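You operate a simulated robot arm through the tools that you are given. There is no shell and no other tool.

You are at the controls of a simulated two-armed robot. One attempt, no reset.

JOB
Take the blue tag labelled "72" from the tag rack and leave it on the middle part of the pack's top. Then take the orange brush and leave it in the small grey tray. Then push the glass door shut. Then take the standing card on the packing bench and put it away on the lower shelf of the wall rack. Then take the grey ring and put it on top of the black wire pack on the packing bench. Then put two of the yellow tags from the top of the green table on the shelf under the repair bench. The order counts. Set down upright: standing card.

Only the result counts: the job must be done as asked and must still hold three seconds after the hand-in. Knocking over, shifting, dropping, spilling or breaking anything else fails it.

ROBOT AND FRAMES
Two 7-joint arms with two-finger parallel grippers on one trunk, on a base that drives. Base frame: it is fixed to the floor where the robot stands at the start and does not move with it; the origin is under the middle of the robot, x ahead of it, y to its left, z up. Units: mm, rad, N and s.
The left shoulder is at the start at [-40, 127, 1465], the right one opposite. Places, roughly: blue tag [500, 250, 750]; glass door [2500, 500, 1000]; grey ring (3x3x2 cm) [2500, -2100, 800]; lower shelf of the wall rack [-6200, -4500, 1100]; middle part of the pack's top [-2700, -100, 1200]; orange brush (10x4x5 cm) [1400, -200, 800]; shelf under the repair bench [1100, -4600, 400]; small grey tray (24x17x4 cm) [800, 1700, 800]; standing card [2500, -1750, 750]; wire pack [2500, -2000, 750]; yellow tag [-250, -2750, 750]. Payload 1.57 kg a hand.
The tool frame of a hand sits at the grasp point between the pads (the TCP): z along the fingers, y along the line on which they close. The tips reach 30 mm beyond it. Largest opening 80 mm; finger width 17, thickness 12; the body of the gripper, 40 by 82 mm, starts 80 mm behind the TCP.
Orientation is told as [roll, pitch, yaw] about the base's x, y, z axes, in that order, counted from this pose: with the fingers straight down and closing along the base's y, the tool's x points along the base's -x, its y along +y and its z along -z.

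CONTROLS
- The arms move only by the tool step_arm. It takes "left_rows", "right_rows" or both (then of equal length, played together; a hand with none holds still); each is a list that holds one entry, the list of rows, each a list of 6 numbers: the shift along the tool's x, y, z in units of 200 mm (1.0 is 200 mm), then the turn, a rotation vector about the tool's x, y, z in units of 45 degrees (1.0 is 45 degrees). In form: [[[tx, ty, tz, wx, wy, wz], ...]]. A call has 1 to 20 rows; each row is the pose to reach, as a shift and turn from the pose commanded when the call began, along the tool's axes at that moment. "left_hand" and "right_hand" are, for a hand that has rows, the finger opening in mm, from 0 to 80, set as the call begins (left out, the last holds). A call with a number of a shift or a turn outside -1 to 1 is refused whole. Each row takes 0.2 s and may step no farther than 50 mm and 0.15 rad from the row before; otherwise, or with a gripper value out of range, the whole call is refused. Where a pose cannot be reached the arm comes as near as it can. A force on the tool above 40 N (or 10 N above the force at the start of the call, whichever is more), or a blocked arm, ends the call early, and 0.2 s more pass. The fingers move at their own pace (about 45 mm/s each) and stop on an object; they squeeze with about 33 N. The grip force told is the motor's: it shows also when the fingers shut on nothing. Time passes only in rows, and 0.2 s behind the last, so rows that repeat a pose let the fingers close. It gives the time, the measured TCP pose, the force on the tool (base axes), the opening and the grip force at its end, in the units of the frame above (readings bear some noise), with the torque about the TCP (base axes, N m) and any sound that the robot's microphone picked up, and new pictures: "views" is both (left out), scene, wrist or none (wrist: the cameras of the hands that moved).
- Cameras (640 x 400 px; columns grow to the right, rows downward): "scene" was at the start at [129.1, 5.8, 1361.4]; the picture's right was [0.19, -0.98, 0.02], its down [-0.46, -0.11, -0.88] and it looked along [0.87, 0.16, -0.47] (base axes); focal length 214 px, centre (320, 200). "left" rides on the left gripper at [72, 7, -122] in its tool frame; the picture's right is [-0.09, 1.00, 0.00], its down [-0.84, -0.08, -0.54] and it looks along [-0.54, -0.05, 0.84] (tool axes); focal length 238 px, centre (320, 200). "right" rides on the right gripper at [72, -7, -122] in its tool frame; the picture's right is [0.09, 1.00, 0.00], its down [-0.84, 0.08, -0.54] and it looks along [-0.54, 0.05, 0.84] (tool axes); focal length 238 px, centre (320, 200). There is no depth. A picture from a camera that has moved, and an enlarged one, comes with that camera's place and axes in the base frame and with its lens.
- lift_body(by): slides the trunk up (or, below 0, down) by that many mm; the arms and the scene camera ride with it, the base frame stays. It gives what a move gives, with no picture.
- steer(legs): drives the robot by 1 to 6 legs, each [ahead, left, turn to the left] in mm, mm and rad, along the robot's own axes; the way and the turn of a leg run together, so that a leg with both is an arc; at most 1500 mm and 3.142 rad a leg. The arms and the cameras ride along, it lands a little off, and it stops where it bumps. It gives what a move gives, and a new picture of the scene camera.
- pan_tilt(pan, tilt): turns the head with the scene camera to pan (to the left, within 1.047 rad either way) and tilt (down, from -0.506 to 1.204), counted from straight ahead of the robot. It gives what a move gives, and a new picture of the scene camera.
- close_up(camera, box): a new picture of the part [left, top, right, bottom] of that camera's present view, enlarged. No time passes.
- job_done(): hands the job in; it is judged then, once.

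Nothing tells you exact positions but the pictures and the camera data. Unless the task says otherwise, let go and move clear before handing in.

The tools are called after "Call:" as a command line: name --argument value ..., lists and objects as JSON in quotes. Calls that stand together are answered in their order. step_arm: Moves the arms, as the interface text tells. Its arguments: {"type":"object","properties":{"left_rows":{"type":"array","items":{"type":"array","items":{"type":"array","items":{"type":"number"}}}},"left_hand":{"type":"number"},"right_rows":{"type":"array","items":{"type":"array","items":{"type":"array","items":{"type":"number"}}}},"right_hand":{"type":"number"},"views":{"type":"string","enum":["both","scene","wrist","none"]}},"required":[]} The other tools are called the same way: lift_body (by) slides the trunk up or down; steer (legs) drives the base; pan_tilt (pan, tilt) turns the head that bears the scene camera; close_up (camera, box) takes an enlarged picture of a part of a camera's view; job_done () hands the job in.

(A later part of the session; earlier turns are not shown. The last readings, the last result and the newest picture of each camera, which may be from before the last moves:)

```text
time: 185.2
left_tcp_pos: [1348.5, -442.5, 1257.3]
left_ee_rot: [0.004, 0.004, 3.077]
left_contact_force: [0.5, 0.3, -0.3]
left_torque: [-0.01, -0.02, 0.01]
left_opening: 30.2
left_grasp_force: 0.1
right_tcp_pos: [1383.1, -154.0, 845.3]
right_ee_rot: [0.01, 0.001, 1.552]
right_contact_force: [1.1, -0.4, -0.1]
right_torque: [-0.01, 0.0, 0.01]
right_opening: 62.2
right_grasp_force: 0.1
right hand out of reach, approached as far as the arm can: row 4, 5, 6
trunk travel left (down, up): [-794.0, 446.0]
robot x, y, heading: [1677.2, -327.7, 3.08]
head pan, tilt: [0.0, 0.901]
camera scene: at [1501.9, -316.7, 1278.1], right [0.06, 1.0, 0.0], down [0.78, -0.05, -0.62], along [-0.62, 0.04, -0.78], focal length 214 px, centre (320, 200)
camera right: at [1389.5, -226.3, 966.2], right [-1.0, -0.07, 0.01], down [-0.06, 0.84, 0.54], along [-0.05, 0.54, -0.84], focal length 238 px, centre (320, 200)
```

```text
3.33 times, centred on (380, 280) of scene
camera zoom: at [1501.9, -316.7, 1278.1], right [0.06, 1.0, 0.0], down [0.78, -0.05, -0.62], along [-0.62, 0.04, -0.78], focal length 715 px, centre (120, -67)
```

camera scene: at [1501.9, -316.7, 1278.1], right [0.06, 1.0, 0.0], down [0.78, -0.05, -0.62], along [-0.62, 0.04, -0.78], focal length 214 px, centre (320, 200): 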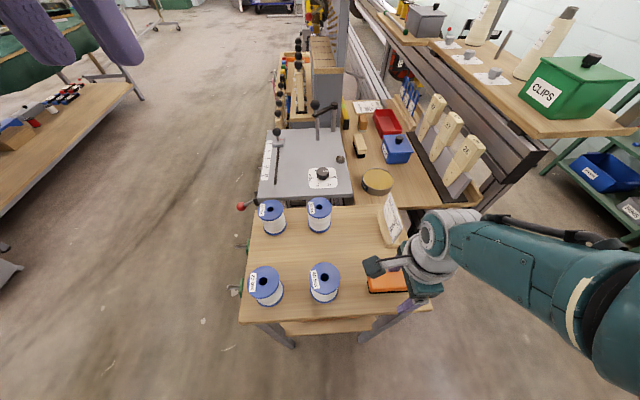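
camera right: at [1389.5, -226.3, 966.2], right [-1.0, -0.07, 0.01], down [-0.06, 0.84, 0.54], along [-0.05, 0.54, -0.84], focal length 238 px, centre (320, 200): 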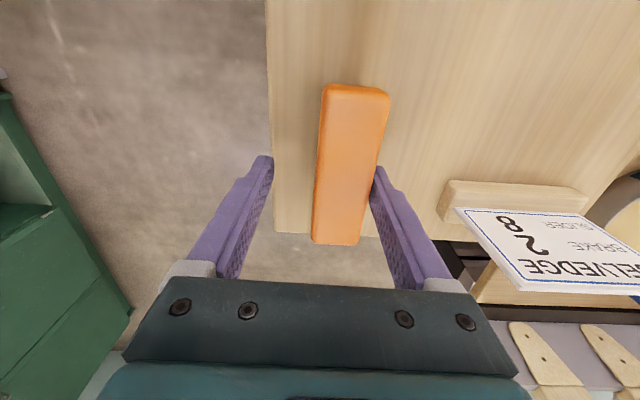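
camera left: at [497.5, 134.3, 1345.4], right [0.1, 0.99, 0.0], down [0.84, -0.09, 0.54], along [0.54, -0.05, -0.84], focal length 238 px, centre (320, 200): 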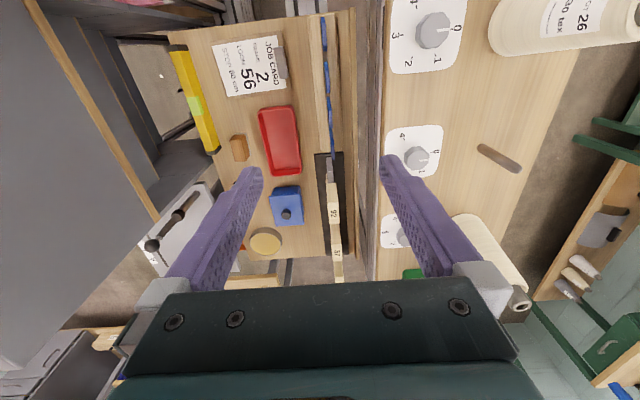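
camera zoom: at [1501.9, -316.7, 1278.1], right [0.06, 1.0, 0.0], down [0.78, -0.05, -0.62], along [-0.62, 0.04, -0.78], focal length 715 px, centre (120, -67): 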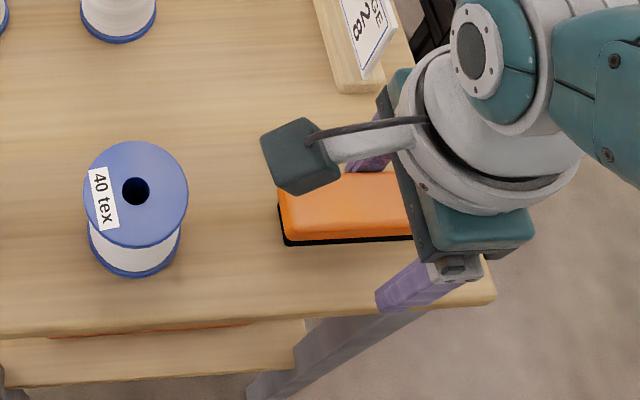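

The arm ran out of reach and drifted. I'll go straight back up, lower the trunk, and re-centre before descending.

Call:
step_arm --right_rows '[[[0, 0, -0.15, 0, 0, 0], [0, 0, -0.3, 0, 0, 0], [-0.006, 0.08, -0.35, 0, 0, 0], [-0.006, 0.1, -0.35, 0, 0, 0]]]' --views "wrist"

Call:
lift_body --by -40

Call:
close_up --camera "right" --box '[220, 40, 460, 260]'

```text
time: 186.2
left_tcp_pos: [1347.2, -442.9, 1256.2]
left_ee_rot: [0.003, 0.003, 3.079]
left_contact_force: [-0.2, -0.3, 0.0]
left_torque: [-0.02, 0.0, -0.04]
left_opening: 29.9
left_grasp_force: 0.0
right_tcp_pos: [1364.6, -142.1, 914.2]
right_ee_rot: [0.007, -0.021, 1.55]
right_contact_force: [-0.9, 0.6, -0.9]
right_torque: [0.0, -0.03, -0.01]
right_opening: 62.1
right_grasp_force: 0.0
trunk travel left (down, up): [-794.0, 446.0]
robot x, y, heading: [1673.9, -331.9, 3.081]
head pan, tilt: [0.0, 0.901]
camera right: at [1370.6, -216.4, 1035.0], right [-1.0, -0.07, 0.01], down [-0.06, 0.83, 0.56], along [-0.04, 0.56, -0.83], focal length 238 px, centre (320, 200)
```

right: 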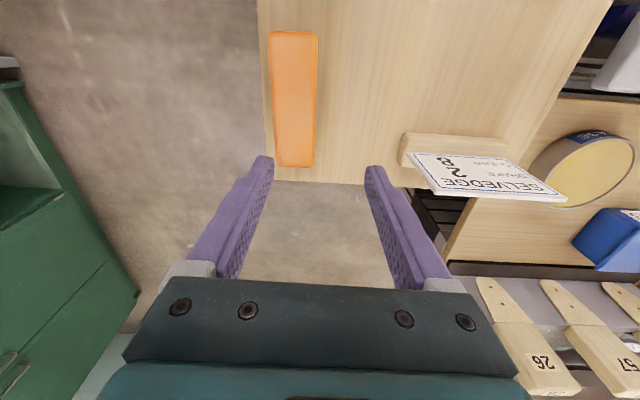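

```text
time: 187.0
left_tcp_pos: [1347.7, -443.3, 1216.7]
left_ee_rot: [0.003, 0.003, 3.076]
left_contact_force: [-0.1, -0.8, 0.8]
left_torque: [-0.01, -0.02, -0.01]
left_opening: 30.0
left_grasp_force: 0.1
right_tcp_pos: [1363.1, -142.4, 876.9]
right_ee_rot: [0.013, -0.019, 1.542]
right_contact_force: [2.0, -0.9, 10.1]
right_torque: [-0.11, -0.36, 0.08]
right_opening: 63.6
right_grasp_force: 0.7
trunk travel left (down, up): [-754.0, 486.0]
robot x, y, heading: [1678.3, -329.6, 3.076]
head pan, tilt: [0.0, 0.901]
```

```text
1.82 times, centred on (340, 150) of right
camera zoom: at [1368.2, -215.6, 996.8], right [-1.0, -0.06, 0.01], down [-0.05, 0.83, 0.56], along [-0.04, 0.56, -0.83], focal length 433 px, centre (284, 291)
```

zoom: 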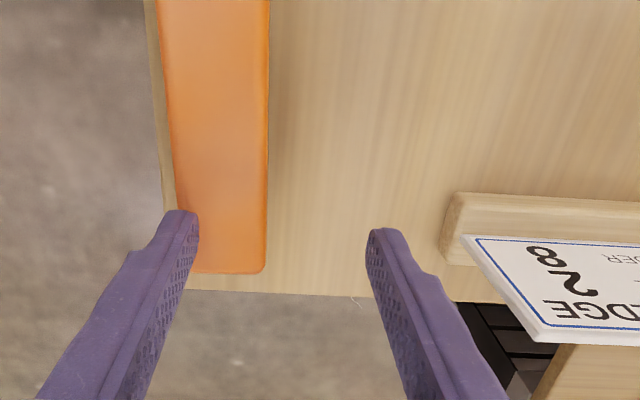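

A finger is resting on the brush: the brush got nudged to x≈1389 and its top is nearer z≈846. I'll raise the hand, shift over it, and re-check.

Call:
step_arm --right_rows '[[[0, 0, -0.1, 0, 0, 0], [0, 0, -0.2, 0, 0, 0], [0.03, -0.06, -0.2, 0, 0.025, 0], [0.06, -0.125, -0.2, 0, 0.025, 0], [0.06, -0.125, -0.2, 0, 0.025, 0]]]' --views "both"

Call:
close_up --camera "scene" --box '[280, 240, 440, 360]'

```text
time: 188.4
left_tcp_pos: [1348.4, -442.3, 1217.6]
left_ee_rot: [0.004, 0.004, 3.077]
left_contact_force: [0.4, 0.4, -0.3]
left_torque: [0.03, -0.01, -0.01]
left_opening: 29.9
left_grasp_force: 0.1
right_tcp_pos: [1385.7, -110.4, 914.7]
right_ee_rot: [0.018, -0.089, 1.527]
right_contact_force: [-0.3, 0.2, -0.6]
right_torque: [0.02, 0.03, 0.0]
right_opening: 62.1
right_grasp_force: 0.0
trunk travel left (down, up): [-754.0, 486.0]
robot x, y, heading: [1676.8, -329.9, 3.078]
head pan, tilt: [0.0, 0.901]
stopped in row 5 (right hand): the arm was blocked; the commanded pose is now the measured one
camera scene: at [1501.9, -316.6, 1238.1], right [0.06, 1.0, 0.0], down [0.78, -0.05, -0.62], along [-0.62, 0.04, -0.78], focal length 214 px, centre (320, 200)
camera right: at [1390.4, -191.5, 1031.2], right [-1.0, -0.05, 0.01], down [-0.03, 0.79, 0.61], along [-0.04, 0.61, -0.79], focal length 238 px, centre (320, 200)
```

scene: 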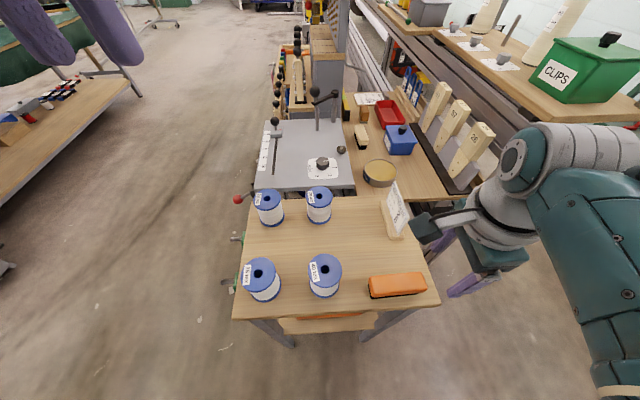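
right: 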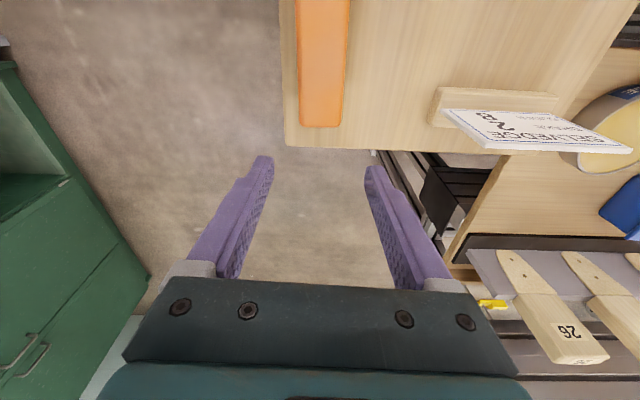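

```text
3.33 times, centred on (360, 300) of scene
camera zoom: at [1501.9, -316.6, 1238.1], right [0.06, 1.0, 0.0], down [0.78, -0.05, -0.62], along [-0.62, 0.04, -0.78], focal length 715 px, centre (187, -133)
```

zoom: 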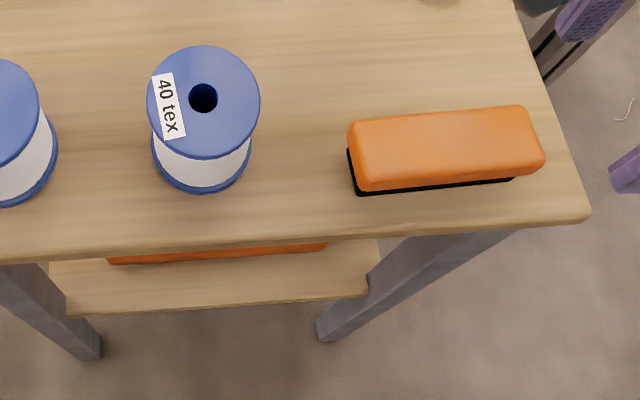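

Call:
steer --legs '[[-60, 0, 0]]'

Call:
step_arm --right_rows '[[[0.05, 0.05, 0, 0.0, 0.03, -0.02], [0.1, 0.1, 0, -0.01, 0.06, -0.05], [0.15, 0.15, 0, -0.02, 0.1, -0.08], [0.2, 0.2, 0, -0.02, 0.11, -0.1], [0.25, 0.25, 0, -0.02, 0.11, -0.1], [0.29, 0.28, 0, -0.02, 0.11, -0.1]]]' --views "wrist"

```text
time: 189.4
left_tcp_pos: [1407.3, -445.4, 1216.8]
left_ee_rot: [0.002, 0.005, 3.076]
left_contact_force: [0.4, 0.0, -0.1]
left_torque: [0.02, 0.01, 0.0]
left_opening: 29.9
left_grasp_force: 0.0
right_tcp_pos: [1446.5, -113.3, 915.9]
right_ee_rot: [0.018, -0.086, 1.526]
right_contact_force: [-0.4, 0.4, 0.4]
right_torque: [-0.03, 0.02, -0.01]
right_opening: 62.0
right_grasp_force: 0.0
trunk travel left (down, up): [-754.0, 486.0]
robot x, y, heading: [1737.6, -330.8, 3.083]
head pan, tilt: [0.0, 0.901]
camera scene: at [1561.8, -320.2, 1238.1], right [0.06, 1.0, 0.0], down [0.78, -0.05, -0.62], along [-0.62, 0.04, -0.78], focal length 214 px, centre (320, 200)
```

scene: 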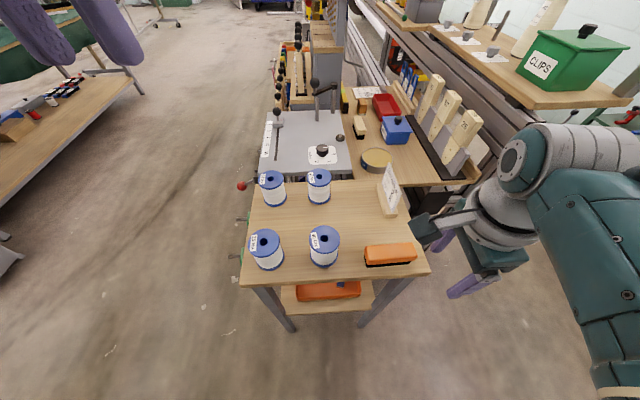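

```text
time: 190.8
left_tcp_pos: [1407.7, -445.7, 1217.1]
left_ee_rot: [0.003, 0.004, 3.078]
left_contact_force: [-0.5, -0.1, 0.3]
left_torque: [0.03, 0.01, 0.0]
left_opening: 30.1
left_grasp_force: 0.2
right_tcp_pos: [1386.6, -165.1, 912.8]
right_ee_rot: [0.03, -0.009, 1.603]
right_contact_force: [0.4, 0.0, 0.3]
right_torque: [0.02, -0.02, -0.02]
right_opening: 61.9
right_grasp_force: 0.1
trunk travel left (down, up): [-754.0, 486.0]
robot x, y, heading: [1735.0, -333.2, 3.079]
head pan, tilt: [0.0, 0.901]
camera right: at [1399.1, -237.1, 1032.5], right [-0.99, -0.12, 0.03], down [-0.09, 0.83, 0.55], along [-0.09, 0.54, -0.83], focal length 238 px, centre (320, 200)
```

right: 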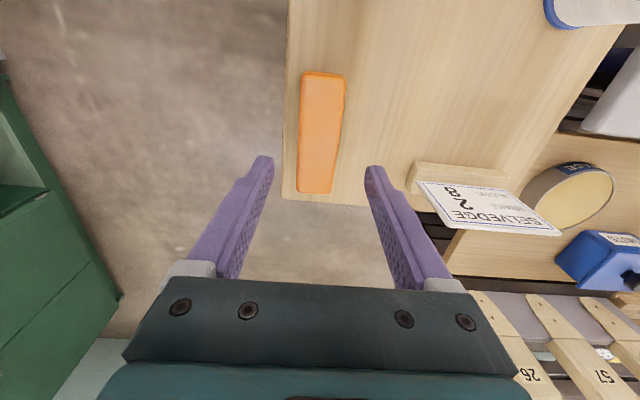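

Call:
step_arm --right_rows '[[[0.02, -0.005, 0, -0.02, 0, 0], [0.03, -0.008, 0, -0.035, 0, 0]]]' --views "none"

Call:
lift_body --by -40

Call:
step_arm --right_rows '[[[0, 0, 0.05, 0, 0, 0], [0, 0, 0.1, 0, 0, 0], [0, 0, 0.15, 0, 0, 0], [0, 0, 0.2, 0, 0, 0], [0, 0, 0.2, 0, 0, 0]]]' --views "both"

```text
time: 191.4
left_tcp_pos: [1407.8, -446.3, 1218.0]
left_ee_rot: [0.004, 0.003, 3.079]
left_contact_force: [-0.1, 0.1, -0.4]
left_torque: [0.0, -0.02, -0.01]
left_opening: 30.2
left_grasp_force: 0.1
right_tcp_pos: [1384.7, -158.8, 914.3]
right_ee_rot: [0.065, -0.025, 1.589]
right_contact_force: [0.8, -0.6, 0.2]
right_torque: [-0.01, 0.0, 0.02]
right_opening: 62.1
right_grasp_force: 0.1
trunk travel left (down, up): [-754.0, 486.0]
robot x, y, heading: [1737.1, -329.9, 3.077]
head pan, tilt: [0.0, 0.901]
```

```text
time: 192.2
left_tcp_pos: [1407.7, -445.7, 1177.6]
left_ee_rot: [0.003, 0.004, 3.079]
left_contact_force: [-0.2, -0.3, -0.2]
left_torque: [-0.03, 0.04, 0.03]
left_opening: 30.2
left_grasp_force: 0.1
right_tcp_pos: [1387.9, -160.7, 871.9]
right_ee_rot: [0.057, -0.028, 1.595]
right_contact_force: [-0.5, 0.1, 0.1]
right_torque: [-0.01, 0.0, 0.0]
right_opening: 62.1
right_grasp_force: 0.1
trunk travel left (down, up): [-714.0, 526.0]
robot x, y, heading: [1734.3, -337.7, 3.08]
head pan, tilt: [0.0, 0.901]
```

```text
time: 193.4
left_tcp_pos: [1407.9, -447.0, 1177.8]
left_ee_rot: [0.002, 0.002, 3.078]
left_contact_force: [0.4, -0.6, 0.1]
left_torque: [0.02, 0.03, 0.01]
left_opening: 30.1
left_grasp_force: 0.0
right_tcp_pos: [1387.1, -176.5, 833.0]
right_ee_rot: [0.055, -0.001, 1.607]
right_contact_force: [0.3, 0.8, 0.6]
right_torque: [0.03, -0.03, 0.0]
right_opening: 62.0
right_grasp_force: 0.0
trunk travel left (down, up): [-714.0, 526.0]
robot x, y, heading: [1733.2, -329.2, 3.08]
head pan, tilt: [0.0, 0.901]
camera scene: at [1561.9, -320.2, 1198.1], right [0.06, 1.0, 0.0], down [0.78, -0.05, -0.62], along [-0.62, 0.04, -0.78], focal length 214 px, centre (320, 200)
camera right: at [1402.3, -247.4, 953.4], right [-0.99, -0.13, 0.06], down [-0.08, 0.83, 0.55], along [-0.12, 0.54, -0.84], focal length 238 px, centre (320, 200)
```

scene: 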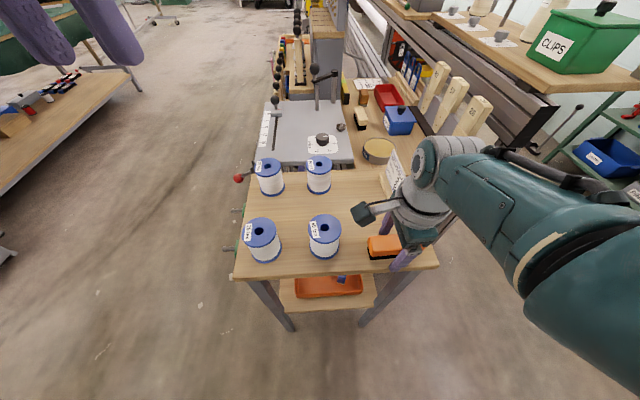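
right: 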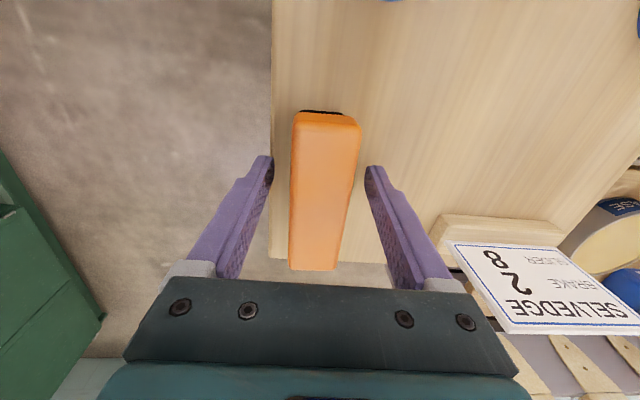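

The brush is between the fingers. Closing and lifting.

Call:
step_arm --right_rows '[[[0, 0, 0, 0, 0, 0], [0, 0, 0, 0, 0, 0], [0, 0, 0, 0, 0, 0], [0, 0, 0, 0, 0, 0]]]' --right_hand 0 --views "none"

Call:
step_arm --right_rows '[[[0, 0, -0.04, 0, 0, 0], [0, 0, -0.1, 0, 0, 0], [0, 0, -0.2, 0, 0, 0], [0, 0, -0.3, 0, 0, 0], [0, 0, -0.4, 0, 0, 0]]]' --views "both"

```text
time: 194.4
left_tcp_pos: [1407.1, -446.7, 1178.4]
left_ee_rot: [0.005, 0.003, 3.075]
left_contact_force: [0.1, -0.3, 0.2]
left_torque: [-0.04, 0.03, 0.03]
left_opening: 30.0
left_grasp_force: 0.2
right_tcp_pos: [1387.8, -176.2, 831.9]
right_ee_rot: [0.057, -0.001, 1.608]
right_contact_force: [0.0, -0.7, 2.1]
right_torque: [0.03, -0.06, 0.0]
right_opening: 33.5
right_grasp_force: 33.5
trunk travel left (down, up): [-714.0, 526.0]
robot x, y, heading: [1739.7, -332.3, 3.079]
head pan, tilt: [0.0, 0.901]
```

```text
time: 195.8
left_tcp_pos: [1407.3, -446.8, 1177.4]
left_ee_rot: [0.005, 0.004, 3.076]
left_contact_force: [0.3, -0.6, -0.2]
left_torque: [0.03, 0.04, -0.01]
left_opening: 30.0
left_grasp_force: 0.0
right_tcp_pos: [1385.3, -129.6, 915.0]
right_ee_rot: [0.066, -0.072, 1.567]
right_contact_force: [0.0, 0.5, -0.2]
right_torque: [0.0, 0.0, -0.03]
right_opening: 33.4
right_grasp_force: 32.7
trunk travel left (down, up): [-714.0, 526.0]
robot x, y, heading: [1737.7, -331.8, 3.079]
head pan, tilt: [0.0, 0.901]
stopped in row 5 (right hand): the arm was blocked; the commanded pose is now the measured one
camera scene: at [1561.9, -320.1, 1198.1], right [0.06, 1.0, 0.0], down [0.78, -0.05, -0.62], along [-0.62, 0.04, -0.78], focal length 214 px, centre (320, 200)
camera right: at [1399.4, -210.5, 1030.3], right [-0.99, -0.09, 0.06], down [-0.04, 0.8, 0.61], along [-0.1, 0.6, -0.79], focal length 238 px, centre (320, 200)
```

scene: 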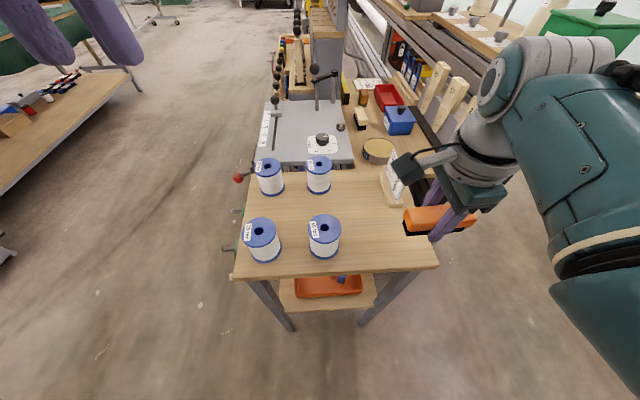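
right: 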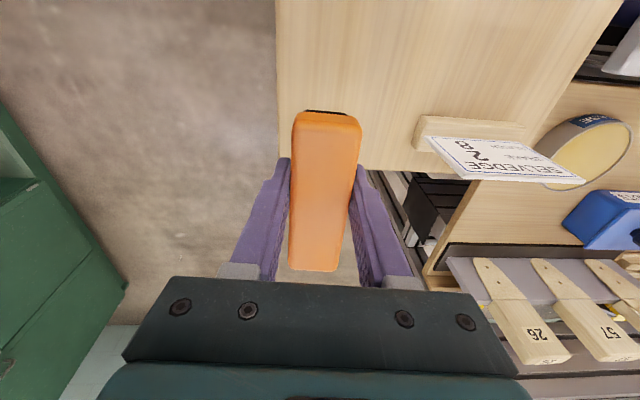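

The brush is in hand. I'll raise the trunk, back away, and then drive toward the green shelf with the grey tray.

Call:
lift_body --by 150

Call:
steer --legs '[[-150, 0, 0]]'

Call:
pan_tilt --pan -0.8 --tilt 0.5

```text
time: 197.6
left_tcp_pos: [1407.9, -446.6, 1326.8]
left_ee_rot: [0.004, 0.003, 3.077]
left_contact_force: [-0.2, -0.4, 0.1]
left_torque: [-0.01, -0.02, -0.02]
left_opening: 30.1
left_grasp_force: 0.0
right_tcp_pos: [1386.2, -130.3, 1063.9]
right_ee_rot: [0.066, -0.071, 1.569]
right_contact_force: [0.7, 0.2, -1.3]
right_torque: [0.0, 0.0, -0.01]
right_opening: 33.6
right_grasp_force: 33.3
trunk travel left (down, up): [-864.0, 376.0]
robot x, y, heading: [1737.3, -330.7, 3.079]
head pan, tilt: [0.0, 0.901]
```

```text
time: 199.0
left_tcp_pos: [1558.4, -455.2, 1326.9]
left_ee_rot: [0.003, 0.003, 3.078]
left_contact_force: [-0.6, -0.6, -0.1]
left_torque: [-0.01, -0.03, -0.01]
left_opening: 30.0
left_grasp_force: 0.1
right_tcp_pos: [1536.2, -139.6, 1064.1]
right_ee_rot: [0.065, -0.073, 1.567]
right_contact_force: [0.2, -1.0, -1.0]
right_torque: [-0.04, 0.01, 0.02]
right_opening: 33.3
right_grasp_force: 33.2
trunk travel left (down, up): [-864.0, 376.0]
robot x, y, heading: [1888.3, -341.9, 3.078]
head pan, tilt: [0.0, 0.901]
camera scene: at [1712.5, -329.8, 1348.1], right [0.06, 1.0, 0.0], down [0.78, -0.05, -0.62], along [-0.62, 0.04, -0.78], focal length 214 px, centre (320, 200)
```

scene: 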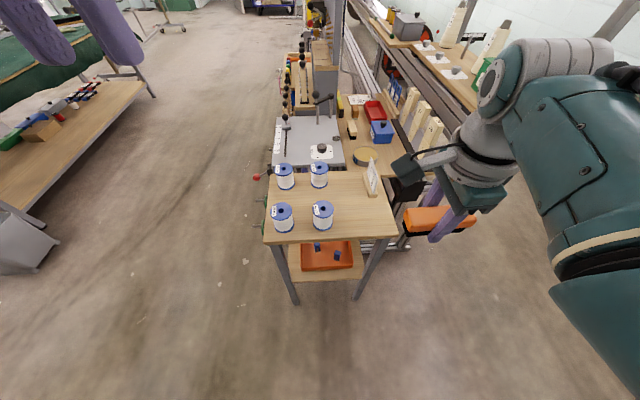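

```text
time: 200.1
left_tcp_pos: [1558.8, -455.9, 1327.4]
left_ee_rot: [0.003, 0.002, 3.077]
left_contact_force: [0.6, -0.6, -0.5]
left_torque: [-0.03, -0.01, 0.01]
left_opening: 29.9
left_grasp_force: 0.1
right_tcp_pos: [1537.2, -137.0, 1064.1]
right_ee_rot: [0.064, -0.076, 1.565]
right_contact_force: [-0.5, -0.8, 0.1]
right_torque: [-0.04, 0.01, 0.01]
right_opening: 33.6
right_grasp_force: 32.9
trunk travel left (down, up): [-864.0, 376.0]
robot x, y, heading: [1889.7, -343.0, 3.081]
head pan, tilt: [-0.799, 0.499]
camera scene: at [1728.7, -265.5, 1381.9], right [0.76, 0.65, 0.0], down [0.31, -0.36, -0.88], along [-0.57, 0.67, -0.48], focal length 214 px, centre (320, 200)
```

scene: 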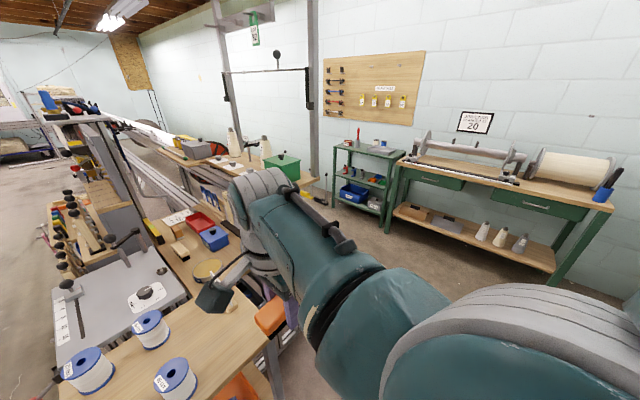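

Call:
lift_body --by 120

Call:
steer --legs '[[0, 0, -1.51], [900, 0, 0]]'

Call:
pan_tilt --pan 0.6 --tilt 0.6

```text
time: 201.6
left_tcp_pos: [1559.4, -456.3, 1447.5]
left_ee_rot: [0.004, 0.003, 3.076]
left_contact_force: [0.7, -0.5, 0.2]
left_torque: [-0.03, 0.01, 0.02]
left_opening: 30.0
left_grasp_force: 0.1
right_tcp_pos: [1535.9, -137.5, 1184.0]
right_ee_rot: [0.067, -0.076, 1.565]
right_contact_force: [-0.6, 0.0, -1.5]
right_torque: [-0.02, 0.02, 0.0]
right_opening: 33.3
right_grasp_force: 32.7
trunk travel left (down, up): [-984.0, 256.0]
robot x, y, heading: [1884.7, -339.9, 3.078]
head pan, tilt: [-0.799, 0.499]
```

```text
time: 209.8
left_tcp_pos: [1705.7, 853.0, 1447.8]
left_ee_rot: [0.004, 0.004, 1.603]
left_contact_force: [0.7, 0.5, 0.3]
left_torque: [0.0, -0.02, -0.03]
left_opening: 29.9
left_grasp_force: 0.1
right_tcp_pos: [2021.1, 904.2, 1183.5]
right_ee_rot: [0.065, -0.078, 0.09]
right_contact_force: [0.2, 0.3, -1.0]
right_torque: [-0.03, 0.0, 0.0]
right_opening: 33.4
right_grasp_force: 32.6
trunk travel left (down, up): [-984.0, 256.0]
robot x, y, heading: [1853.2, 531.9, 1.602]
head pan, tilt: [-0.799, 0.499]
camera scene: at [1911.3, 703.0, 1502.0], right [0.72, -0.69, 0.0], down [-0.33, -0.35, -0.88], along [0.61, 0.63, -0.48], focal length 214 px, centre (320, 200)
```

scene: 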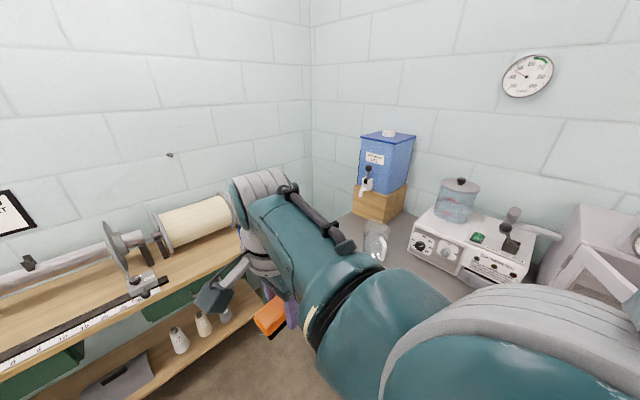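

```text
time: 211.3
left_tcp_pos: [1705.5, 852.8, 1447.6]
left_ee_rot: [0.004, 0.003, 1.602]
left_contact_force: [-0.4, 0.0, -0.1]
left_torque: [0.02, 0.01, 0.02]
left_opening: 29.8
left_grasp_force: 0.1
right_tcp_pos: [2021.4, 904.0, 1185.8]
right_ee_rot: [0.064, -0.08, 0.091]
right_contact_force: [-0.1, 0.1, -1.6]
right_torque: [-0.02, 0.0, 0.0]
right_opening: 33.4
right_grasp_force: 33.1
trunk travel left (down, up): [-984.0, 256.0]
robot x, y, heading: [1849.5, 538.2, 1.6]
head pan, tilt: [0.6, 0.6]
camera scene: at [1796.0, 708.7, 1492.9], right [0.81, 0.59, 0.0], down [0.33, -0.46, -0.83], along [-0.49, 0.67, -0.56], focal length 214 px, centre (320, 200)
```

scene: 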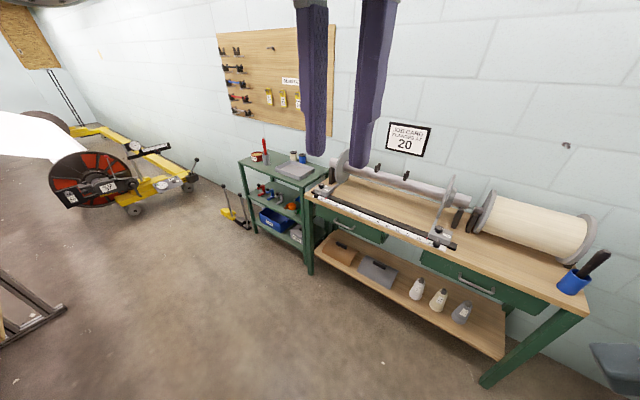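

Call:
steer --legs '[[330, 0, -0.03], [0, 1150, 0]]'

Call:
pan_tilt --pan 0.0 --tilt 0.7

```text
time: 218.9
left_tcp_pos: [576.8, 1195.3, 1446.1]
left_ee_rot: [0.005, 0.004, 1.55]
left_contact_force: [-1.3, 0.4, 0.1]
left_torque: [-0.02, 0.02, -0.02]
left_opening: 30.3
left_grasp_force: 0.0
right_tcp_pos: [893.8, 1230.2, 1183.9]
right_ee_rot: [0.066, -0.079, 0.037]
right_contact_force: [0.2, -0.5, -0.6]
right_torque: [0.0, 0.01, -0.02]
right_opening: 33.1
right_grasp_force: 33.9
trunk travel left (down, up): [-984.0, 256.0]
robot x, y, heading: [704.5, 871.8, 1.552]
head pan, tilt: [0.6, 0.6]
camera scene: at [658.7, 1046.6, 1492.9], right [0.84, 0.55, 0.0], down [0.31, -0.47, -0.83], along [-0.45, 0.69, -0.56], focal length 214 px, centre (320, 200)
```

scene: 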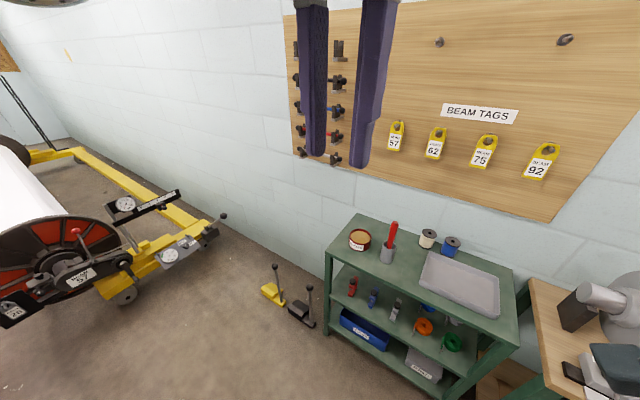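

```text
time: 219.9
left_tcp_pos: [575.4, 1194.7, 1446.8]
left_ee_rot: [0.003, 0.004, 1.55]
left_contact_force: [-0.2, 0.6, 0.3]
left_torque: [0.01, -0.01, 0.04]
left_opening: 30.0
left_grasp_force: 0.2
right_tcp_pos: [895.3, 1230.0, 1184.2]
right_ee_rot: [0.065, -0.081, 0.036]
right_contact_force: [0.1, 0.0, -0.7]
right_torque: [0.02, 0.0, 0.03]
right_opening: 33.4
right_grasp_force: 32.7
trunk travel left (down, up): [-984.0, 256.0]
robot x, y, heading: [703.2, 874.5, 1.547]
head pan, tilt: [0.0, 0.7]
camera scene: at [708.8, 1057.7, 1484.3], right [1.0, -0.02, 0.0], down [-0.01, -0.64, -0.77], along [0.01, 0.76, -0.64], focal length 214 px, centre (320, 200)
```

scene: 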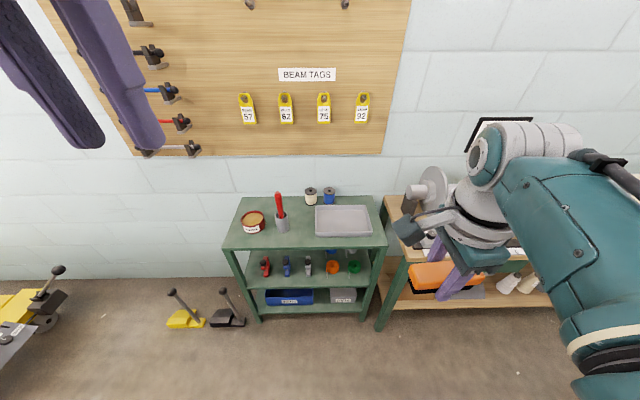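

The tray is at about [811, 1698], rim z≈835. I'll move so the brush hangs right above it.

Call:
steer --legs '[[300, 90, 0.02]]'

Call:
close_up --camera "right" --box '[0, 0, 640, 400]'

```text
time: 222.0
left_tcp_pos: [481.3, 1492.1, 1447.0]
left_ee_rot: [0.004, 0.003, 1.571]
left_contact_force: [-0.5, -0.1, -0.5]
left_torque: [0.03, -0.01, 0.01]
left_opening: 30.2
left_grasp_force: 0.0
right_tcp_pos: [800.0, 1535.9, 1183.4]
right_ee_rot: [0.065, -0.078, 0.06]
right_contact_force: [0.4, -0.5, -1.2]
right_torque: [0.02, 0.01, 0.01]
right_opening: 33.4
right_grasp_force: 32.7
trunk travel left (down, up): [-984.0, 256.0]
robot x, y, heading: [617.0, 1171.3, 1.573]
head pan, tilt: [0.0, 0.7]
camera scene: at [617.4, 1358.8, 1484.3], right [1.0, 0.0, 0.0], down [0.0, -0.64, -0.76], along [0.0, 0.76, -0.64], focal length 214 px, centre (320, 200)
```

scene: 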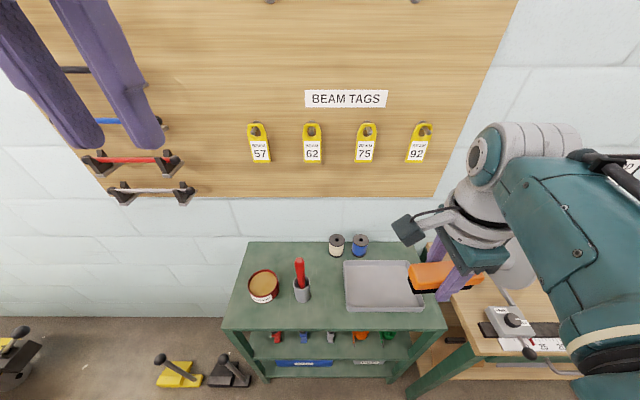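

```text
1.00 times, centred on (320, 200) of right (not enlarged: the box is as wide or as high as the picture)
camera zoom: at [718.7, 1516.3, 1299.0], right [-0.16, 0.99, 0.06], down [0.79, 0.09, 0.61], along [0.6, 0.14, -0.79], focal length 238 px, centre (320, 200)
```

zoom: 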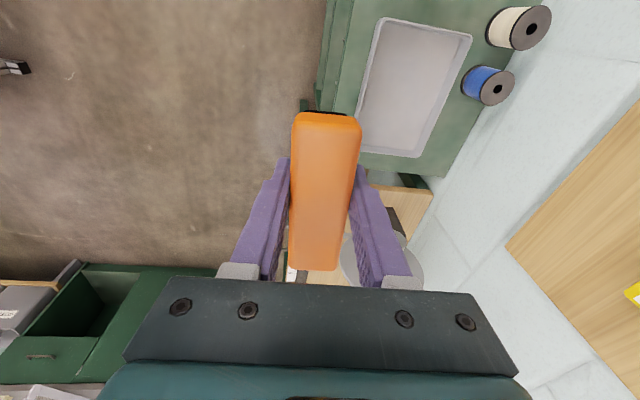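

Call:
steer --legs '[[176, -14, 0]]'

Call:
close_up --camera "right" --box '[0, 0, 640, 400]'

```text
time: 223.5
left_tcp_pos: [494.7, 1671.2, 1448.4]
left_ee_rot: [0.005, 0.004, 1.571]
left_contact_force: [0.1, -0.4, -0.1]
left_torque: [-0.02, 0.02, -0.02]
left_opening: 29.9
left_grasp_force: 0.0
right_tcp_pos: [813.7, 1713.6, 1183.8]
right_ee_rot: [0.065, -0.078, 0.059]
right_contact_force: [0.1, 0.2, -0.6]
right_torque: [-0.02, 0.01, 0.0]
right_opening: 33.2
right_grasp_force: 33.0
trunk travel left (down, up): [-984.0, 256.0]
robot x, y, heading: [635.1, 1347.2, 1.57]
head pan, tilt: [0.0, 0.7]
camera scene: at [631.0, 1536.5, 1484.3], right [1.0, 0.0, 0.0], down [0.0, -0.64, -0.76], along [0.0, 0.76, -0.64], focal length 214 px, centre (320, 200)
```

scene: 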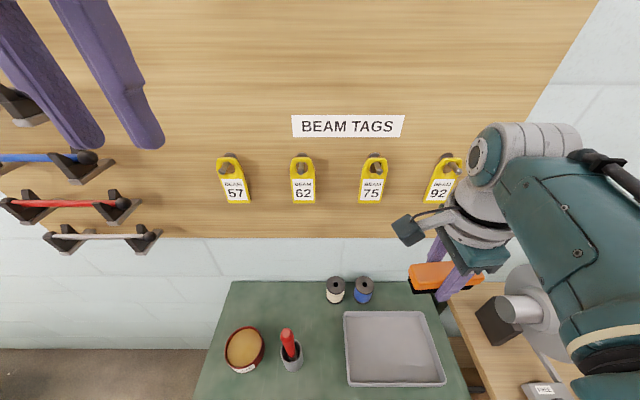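

```text
1.00 times, centred on (320, 200) of right (not enlarged: the box is as wide or as high as the picture)
camera zoom: at [732.6, 1693.9, 1298.9], right [-0.15, 0.99, 0.06], down [0.79, 0.09, 0.61], along [0.6, 0.14, -0.79], focal length 238 px, centre (320, 200)
```

zoom: 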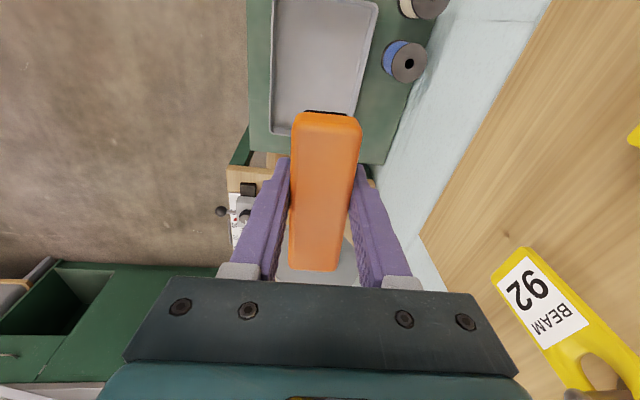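

Call:
lift_body --by -230

Call:
pan_tilt --pan -0.5 --tilt 0.9

Call:
close_up --camera "right" --box '[0, 0, 640, 400]'

```text
time: 226.0
left_tcp_pos: [495.4, 1669.9, 1216.2]
left_ee_rot: [0.003, 0.003, 1.572]
left_contact_force: [-0.2, 0.0, -0.8]
left_torque: [0.01, 0.03, 0.02]
left_opening: 29.9
left_grasp_force: 0.0
right_tcp_pos: [813.9, 1712.9, 953.2]
right_ee_rot: [0.064, -0.08, 0.06]
right_contact_force: [-0.6, -0.5, -0.5]
right_torque: [0.0, -0.05, 0.01]
right_opening: 33.5
right_grasp_force: 32.9
trunk travel left (down, up): [-754.0, 486.0]
robot x, y, heading: [628.4, 1346.8, 1.573]
head pan, tilt: [0.0, 0.7]
```

```text
time: 226.9
left_tcp_pos: [495.1, 1671.2, 1216.7]
left_ee_rot: [0.005, 0.001, 1.571]
left_contact_force: [0.4, -0.7, 0.8]
left_torque: [0.0, 0.01, -0.05]
left_opening: 29.9
left_grasp_force: 0.1
right_tcp_pos: [813.3, 1712.5, 954.3]
right_ee_rot: [0.064, -0.078, 0.059]
right_contact_force: [-0.4, -0.3, -1.0]
right_torque: [0.01, -0.01, 0.0]
right_opening: 33.3
right_grasp_force: 33.0
trunk travel left (down, up): [-754.0, 486.0]
robot x, y, heading: [627.1, 1353.6, 1.572]
head pan, tilt: [-0.499, 0.901]
camera scene: at [667.1, 1517.9, 1238.1], right [0.88, -0.48, 0.0], down [-0.37, -0.69, -0.62], along [0.3, 0.55, -0.78], focal length 214 px, centre (320, 200)
```

scene: 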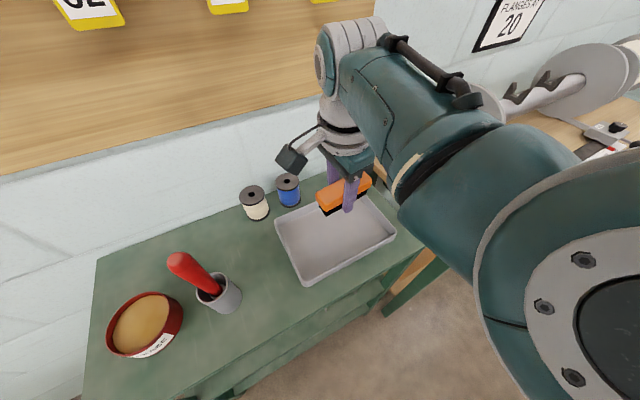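

```text
1.00 times, centred on (320, 200) of right (not enlarged: the box is as wide or as high as the picture)
camera zoom: at [732.7, 1693.9, 1068.9], right [-0.15, 0.99, 0.06], down [0.79, 0.09, 0.61], along [0.6, 0.14, -0.79], focal length 238 px, centre (320, 200)
```

zoom: 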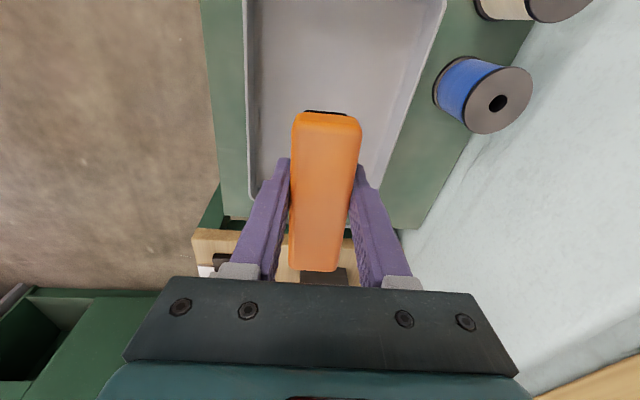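

Call:
lift_body --by -70

Call:
step_arm --right_rows '[[[-0.02, 0, 0.03, 0.03, 0.03, 0], [-0.03, 0, 0.06, 0.06, 0.06, 0], [-0.03, 0, 0.09, 0.08, 0.09, 0], [-0.03, 0, 0.11, 0.08, 0.1, 0], [-0.03, 0, 0.13, 0.08, 0.1, 0], [-0.03, 0, 0.15, 0.08, 0.1, 0]]]' --views "both"

```text
time: 228.0
left_tcp_pos: [495.1, 1670.7, 1146.2]
left_ee_rot: [0.002, 0.004, 1.57]
left_contact_force: [0.3, -0.1, 0.5]
left_torque: [0.04, -0.02, 0.0]
left_opening: 30.0
left_grasp_force: 0.2
right_tcp_pos: [813.2, 1713.3, 883.5]
right_ee_rot: [0.065, -0.08, 0.058]
right_contact_force: [-0.8, 1.3, -1.4]
right_torque: [-0.01, 0.01, 0.01]
right_opening: 33.4
right_grasp_force: 32.9
trunk travel left (down, up): [-684.0, 556.0]
robot x, y, heading: [631.2, 1351.9, 1.574]
head pan, tilt: [-0.499, 0.901]
```

```text
time: 229.4
left_tcp_pos: [495.3, 1670.3, 1146.6]
left_ee_rot: [0.003, 0.005, 1.57]
left_contact_force: [-1.2, -0.4, 0.1]
left_torque: [-0.02, 0.01, -0.02]
left_opening: 29.9
left_grasp_force: 0.0
right_tcp_pos: [821.8, 1715.9, 853.8]
right_ee_rot: [0.0, 0.0, 0.062]
right_contact_force: [0.2, -0.9, -0.8]
right_torque: [0.0, -0.02, -0.01]
right_opening: 33.3
right_grasp_force: 32.6
trunk travel left (down, up): [-684.0, 556.0]
robot x, y, heading: [627.5, 1350.8, 1.572]
head pan, tilt: [-0.499, 0.901]
camera scene: at [667.1, 1517.9, 1168.1], right [0.88, -0.48, 0.0], down [-0.37, -0.69, -0.62], along [0.3, 0.55, -0.78], focal length 214 px, centre (320, 200)
camera right: at [749.7, 1704.8, 976.1], right [-0.15, 0.99, 0.0], down [0.83, 0.13, 0.54], along [0.54, 0.08, -0.84], focal length 238 px, centre (320, 200)
```

scene: 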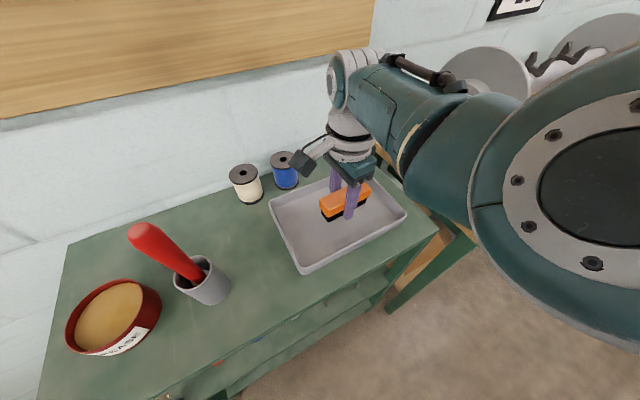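
right: 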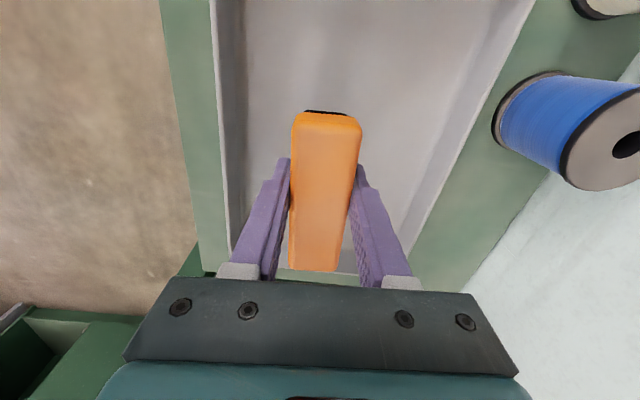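

Call:
step_arm --right_rows '[[[0.01, 0, 0.03, 0, 0, 0], [0.02, 0, 0.06, 0, 0, 0], [0.02, 0, 0.08, 0, 0, 0], [0.02, 0, 0.1, 0, 0, 0], [0.02, 0, 0.12, 0, 0, 0], [0.02, 0, 0.14, 0, 0, 0]]]' --views "wrist"

```text
time: 230.8
left_tcp_pos: [495.7, 1669.4, 1147.2]
left_ee_rot: [0.004, 0.004, 1.57]
left_contact_force: [0.4, 0.7, -0.1]
left_torque: [-0.01, -0.01, 0.0]
left_opening: 30.1
left_grasp_force: 0.1
right_tcp_pos: [816.9, 1714.3, 826.6]
right_ee_rot: [0.002, 0.001, 0.061]
right_contact_force: [0.7, 0.4, -0.8]
right_torque: [0.02, 0.04, -0.01]
right_opening: 33.3
right_grasp_force: 32.5
trunk travel left (down, up): [-684.0, 556.0]
robot x, y, heading: [631.5, 1350.8, 1.574]
head pan, tilt: [-0.499, 0.901]
camera right: at [745.4, 1704.0, 948.3], right [-0.15, 0.99, 0.0], down [0.83, 0.13, 0.54], along [0.54, 0.08, -0.84], focal length 238 px, centre (320, 200)
```

right: 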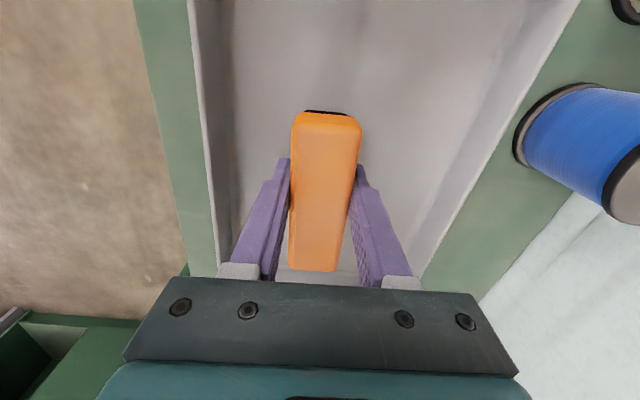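

Call:
step_arm --right_rows '[[[0, 0, 0.02, 0, 0, 0], [0, 0, 0.04, 0, 0, 0], [0, 0, 0.06, 0, 0, 0], [0, 0, 0.08, 0, 0, 0], [0, 0, 0.1, 0, 0, 0], [0, 0, 0.12, 0, 0, 0], [0, 0, 0.14, 0, 0, 0]]]' --views "both"

Call:
close_up --camera "scene" --box '[250, 140, 430, 290]'

```text
time: 231.7
left_tcp_pos: [495.6, 1670.1, 1146.9]
left_ee_rot: [0.004, 0.004, 1.571]
left_contact_force: [-0.1, -0.4, 0.0]
left_torque: [0.0, 0.02, -0.04]
left_opening: 29.9
left_grasp_force: 0.0
right_tcp_pos: [818.0, 1717.2, 814.6]
right_ee_rot: [0.001, 0.0, 0.06]
right_contact_force: [1.0, -6.8, 22.9]
right_torque: [-0.23, -0.02, -0.06]
right_opening: 33.6
right_grasp_force: 33.1
trunk travel left (down, up): [-684.0, 556.0]
robot x, y, heading: [628.6, 1351.1, 1.574]
head pan, tilt: [-0.499, 0.901]
stopped in row 4 (right hand): the force on the tool passed its limit at 52 N (the readings are from after the stop); the commanded pose is now the measured one
camera scene: at [667.7, 1517.6, 1168.3], right [0.88, -0.48, 0.0], down [-0.37, -0.69, -0.62], along [0.3, 0.55, -0.78], focal length 214 px, centre (320, 200)
camera right: at [746.2, 1706.1, 936.8], right [-0.15, 0.99, 0.0], down [0.83, 0.13, 0.54], along [0.54, 0.08, -0.84], focal length 238 px, centre (320, 200)
```

scene: 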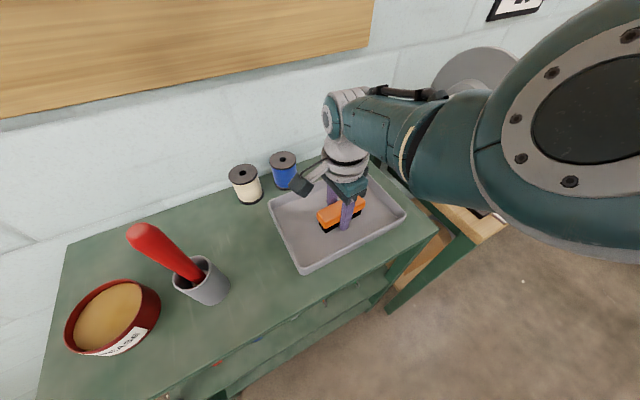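
right: 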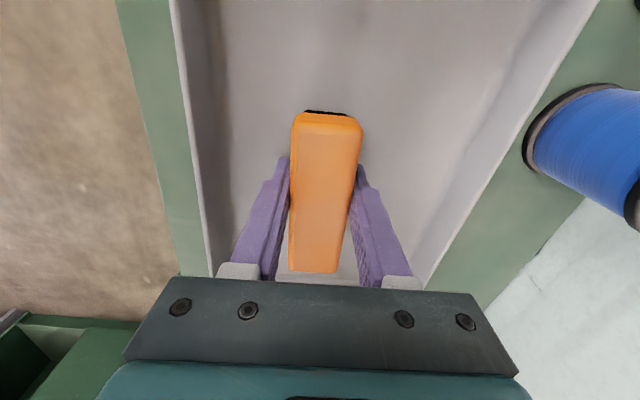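

```text
2.67 times, centred on (340, 215) of scene
camera zoom: at [667.7, 1517.6, 1168.3], right [0.88, -0.48, 0.0], down [-0.37, -0.69, -0.62], along [0.3, 0.55, -0.78], focal length 572 px, centre (267, 160)
```

zoom: 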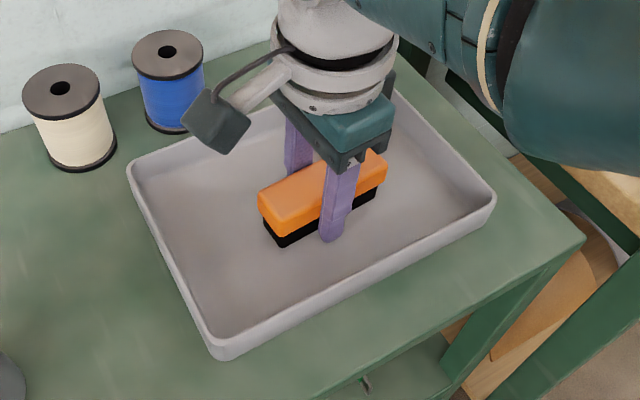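

The brush rests on the tray floor. Relieving the pressure slightly, opening, and lifting clear.

Call:
step_arm --right_rows '[[[0, 0, -0.01, 0, 0, 0], [0, 0, -0.01, 0, 0, 0], [0, 0, -0.01, 0, 0, 0]]]' --right_hand 60 --views "none"

Call:
step_arm --right_rows '[[[0, 0, -0.05, 0, 0, 0], [0, 0, -0.15, 0, 0, 0], [0, 0, -0.25, 0, 0, 0], [0, 0, -0.35, 0, 0, 0]]]' --views "both"

```text
time: 232.5
left_tcp_pos: [495.6, 1671.1, 1147.0]
left_ee_rot: [0.004, 0.004, 1.571]
left_contact_force: [-0.5, 0.4, -0.1]
left_torque: [-0.01, 0.03, 0.02]
left_opening: 29.7
left_grasp_force: 0.0
right_tcp_pos: [817.3, 1716.8, 815.9]
right_ee_rot: [0.001, 0.001, 0.063]
right_contact_force: [0.3, -0.3, -0.5]
right_torque: [-0.02, 0.03, 0.0]
right_opening: 59.9
right_grasp_force: 0.0
trunk travel left (down, up): [-684.0, 556.0]
robot x, y, heading: [629.9, 1353.3, 1.574]
head pan, tilt: [-0.499, 0.901]
```

```text
time: 233.5
left_tcp_pos: [494.8, 1671.1, 1146.9]
left_ee_rot: [0.004, 0.004, 1.572]
left_contact_force: [0.4, -0.1, -0.1]
left_torque: [0.0, -0.01, 0.0]
left_opening: 30.0
left_grasp_force: 0.0
right_tcp_pos: [816.2, 1715.2, 885.2]
right_ee_rot: [0.001, 0.001, 0.061]
right_contact_force: [-0.8, 0.7, -1.0]
right_torque: [0.03, -0.01, -0.01]
right_opening: 60.0
right_grasp_force: 0.0
trunk travel left (down, up): [-684.0, 556.0]
robot x, y, heading: [630.6, 1349.7, 1.577]
head pan, tilt: [-0.499, 0.901]
camera scene: at [667.1, 1517.7, 1168.1], right [0.88, -0.48, 0.0], down [-0.37, -0.69, -0.62], along [0.3, 0.55, -0.78], focal length 214 px, centre (320, 200)
camera right: at [745.3, 1705.2, 1006.9], right [-0.15, 0.99, 0.0], down [0.83, 0.13, 0.54], along [0.54, 0.08, -0.84], focal length 238 px, centre (320, 200)
```

scene: 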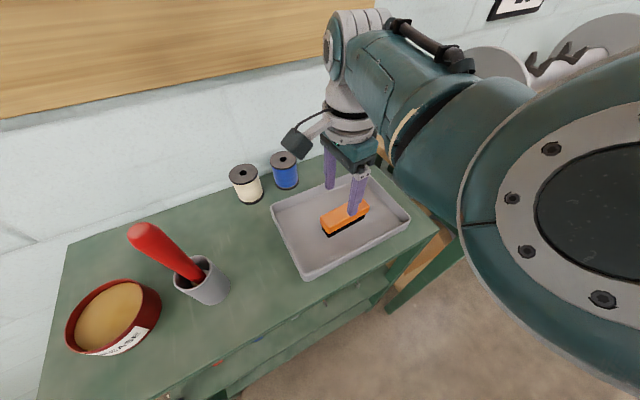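
right: 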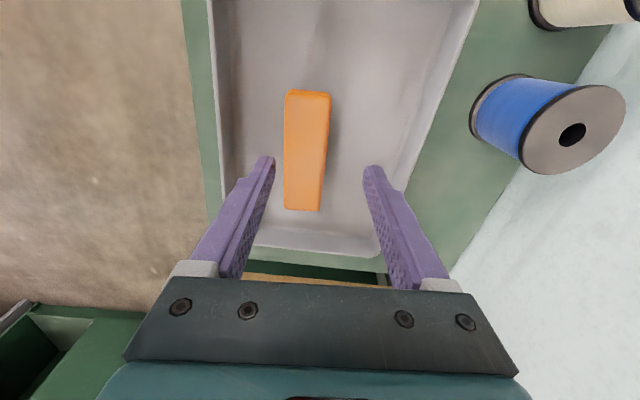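

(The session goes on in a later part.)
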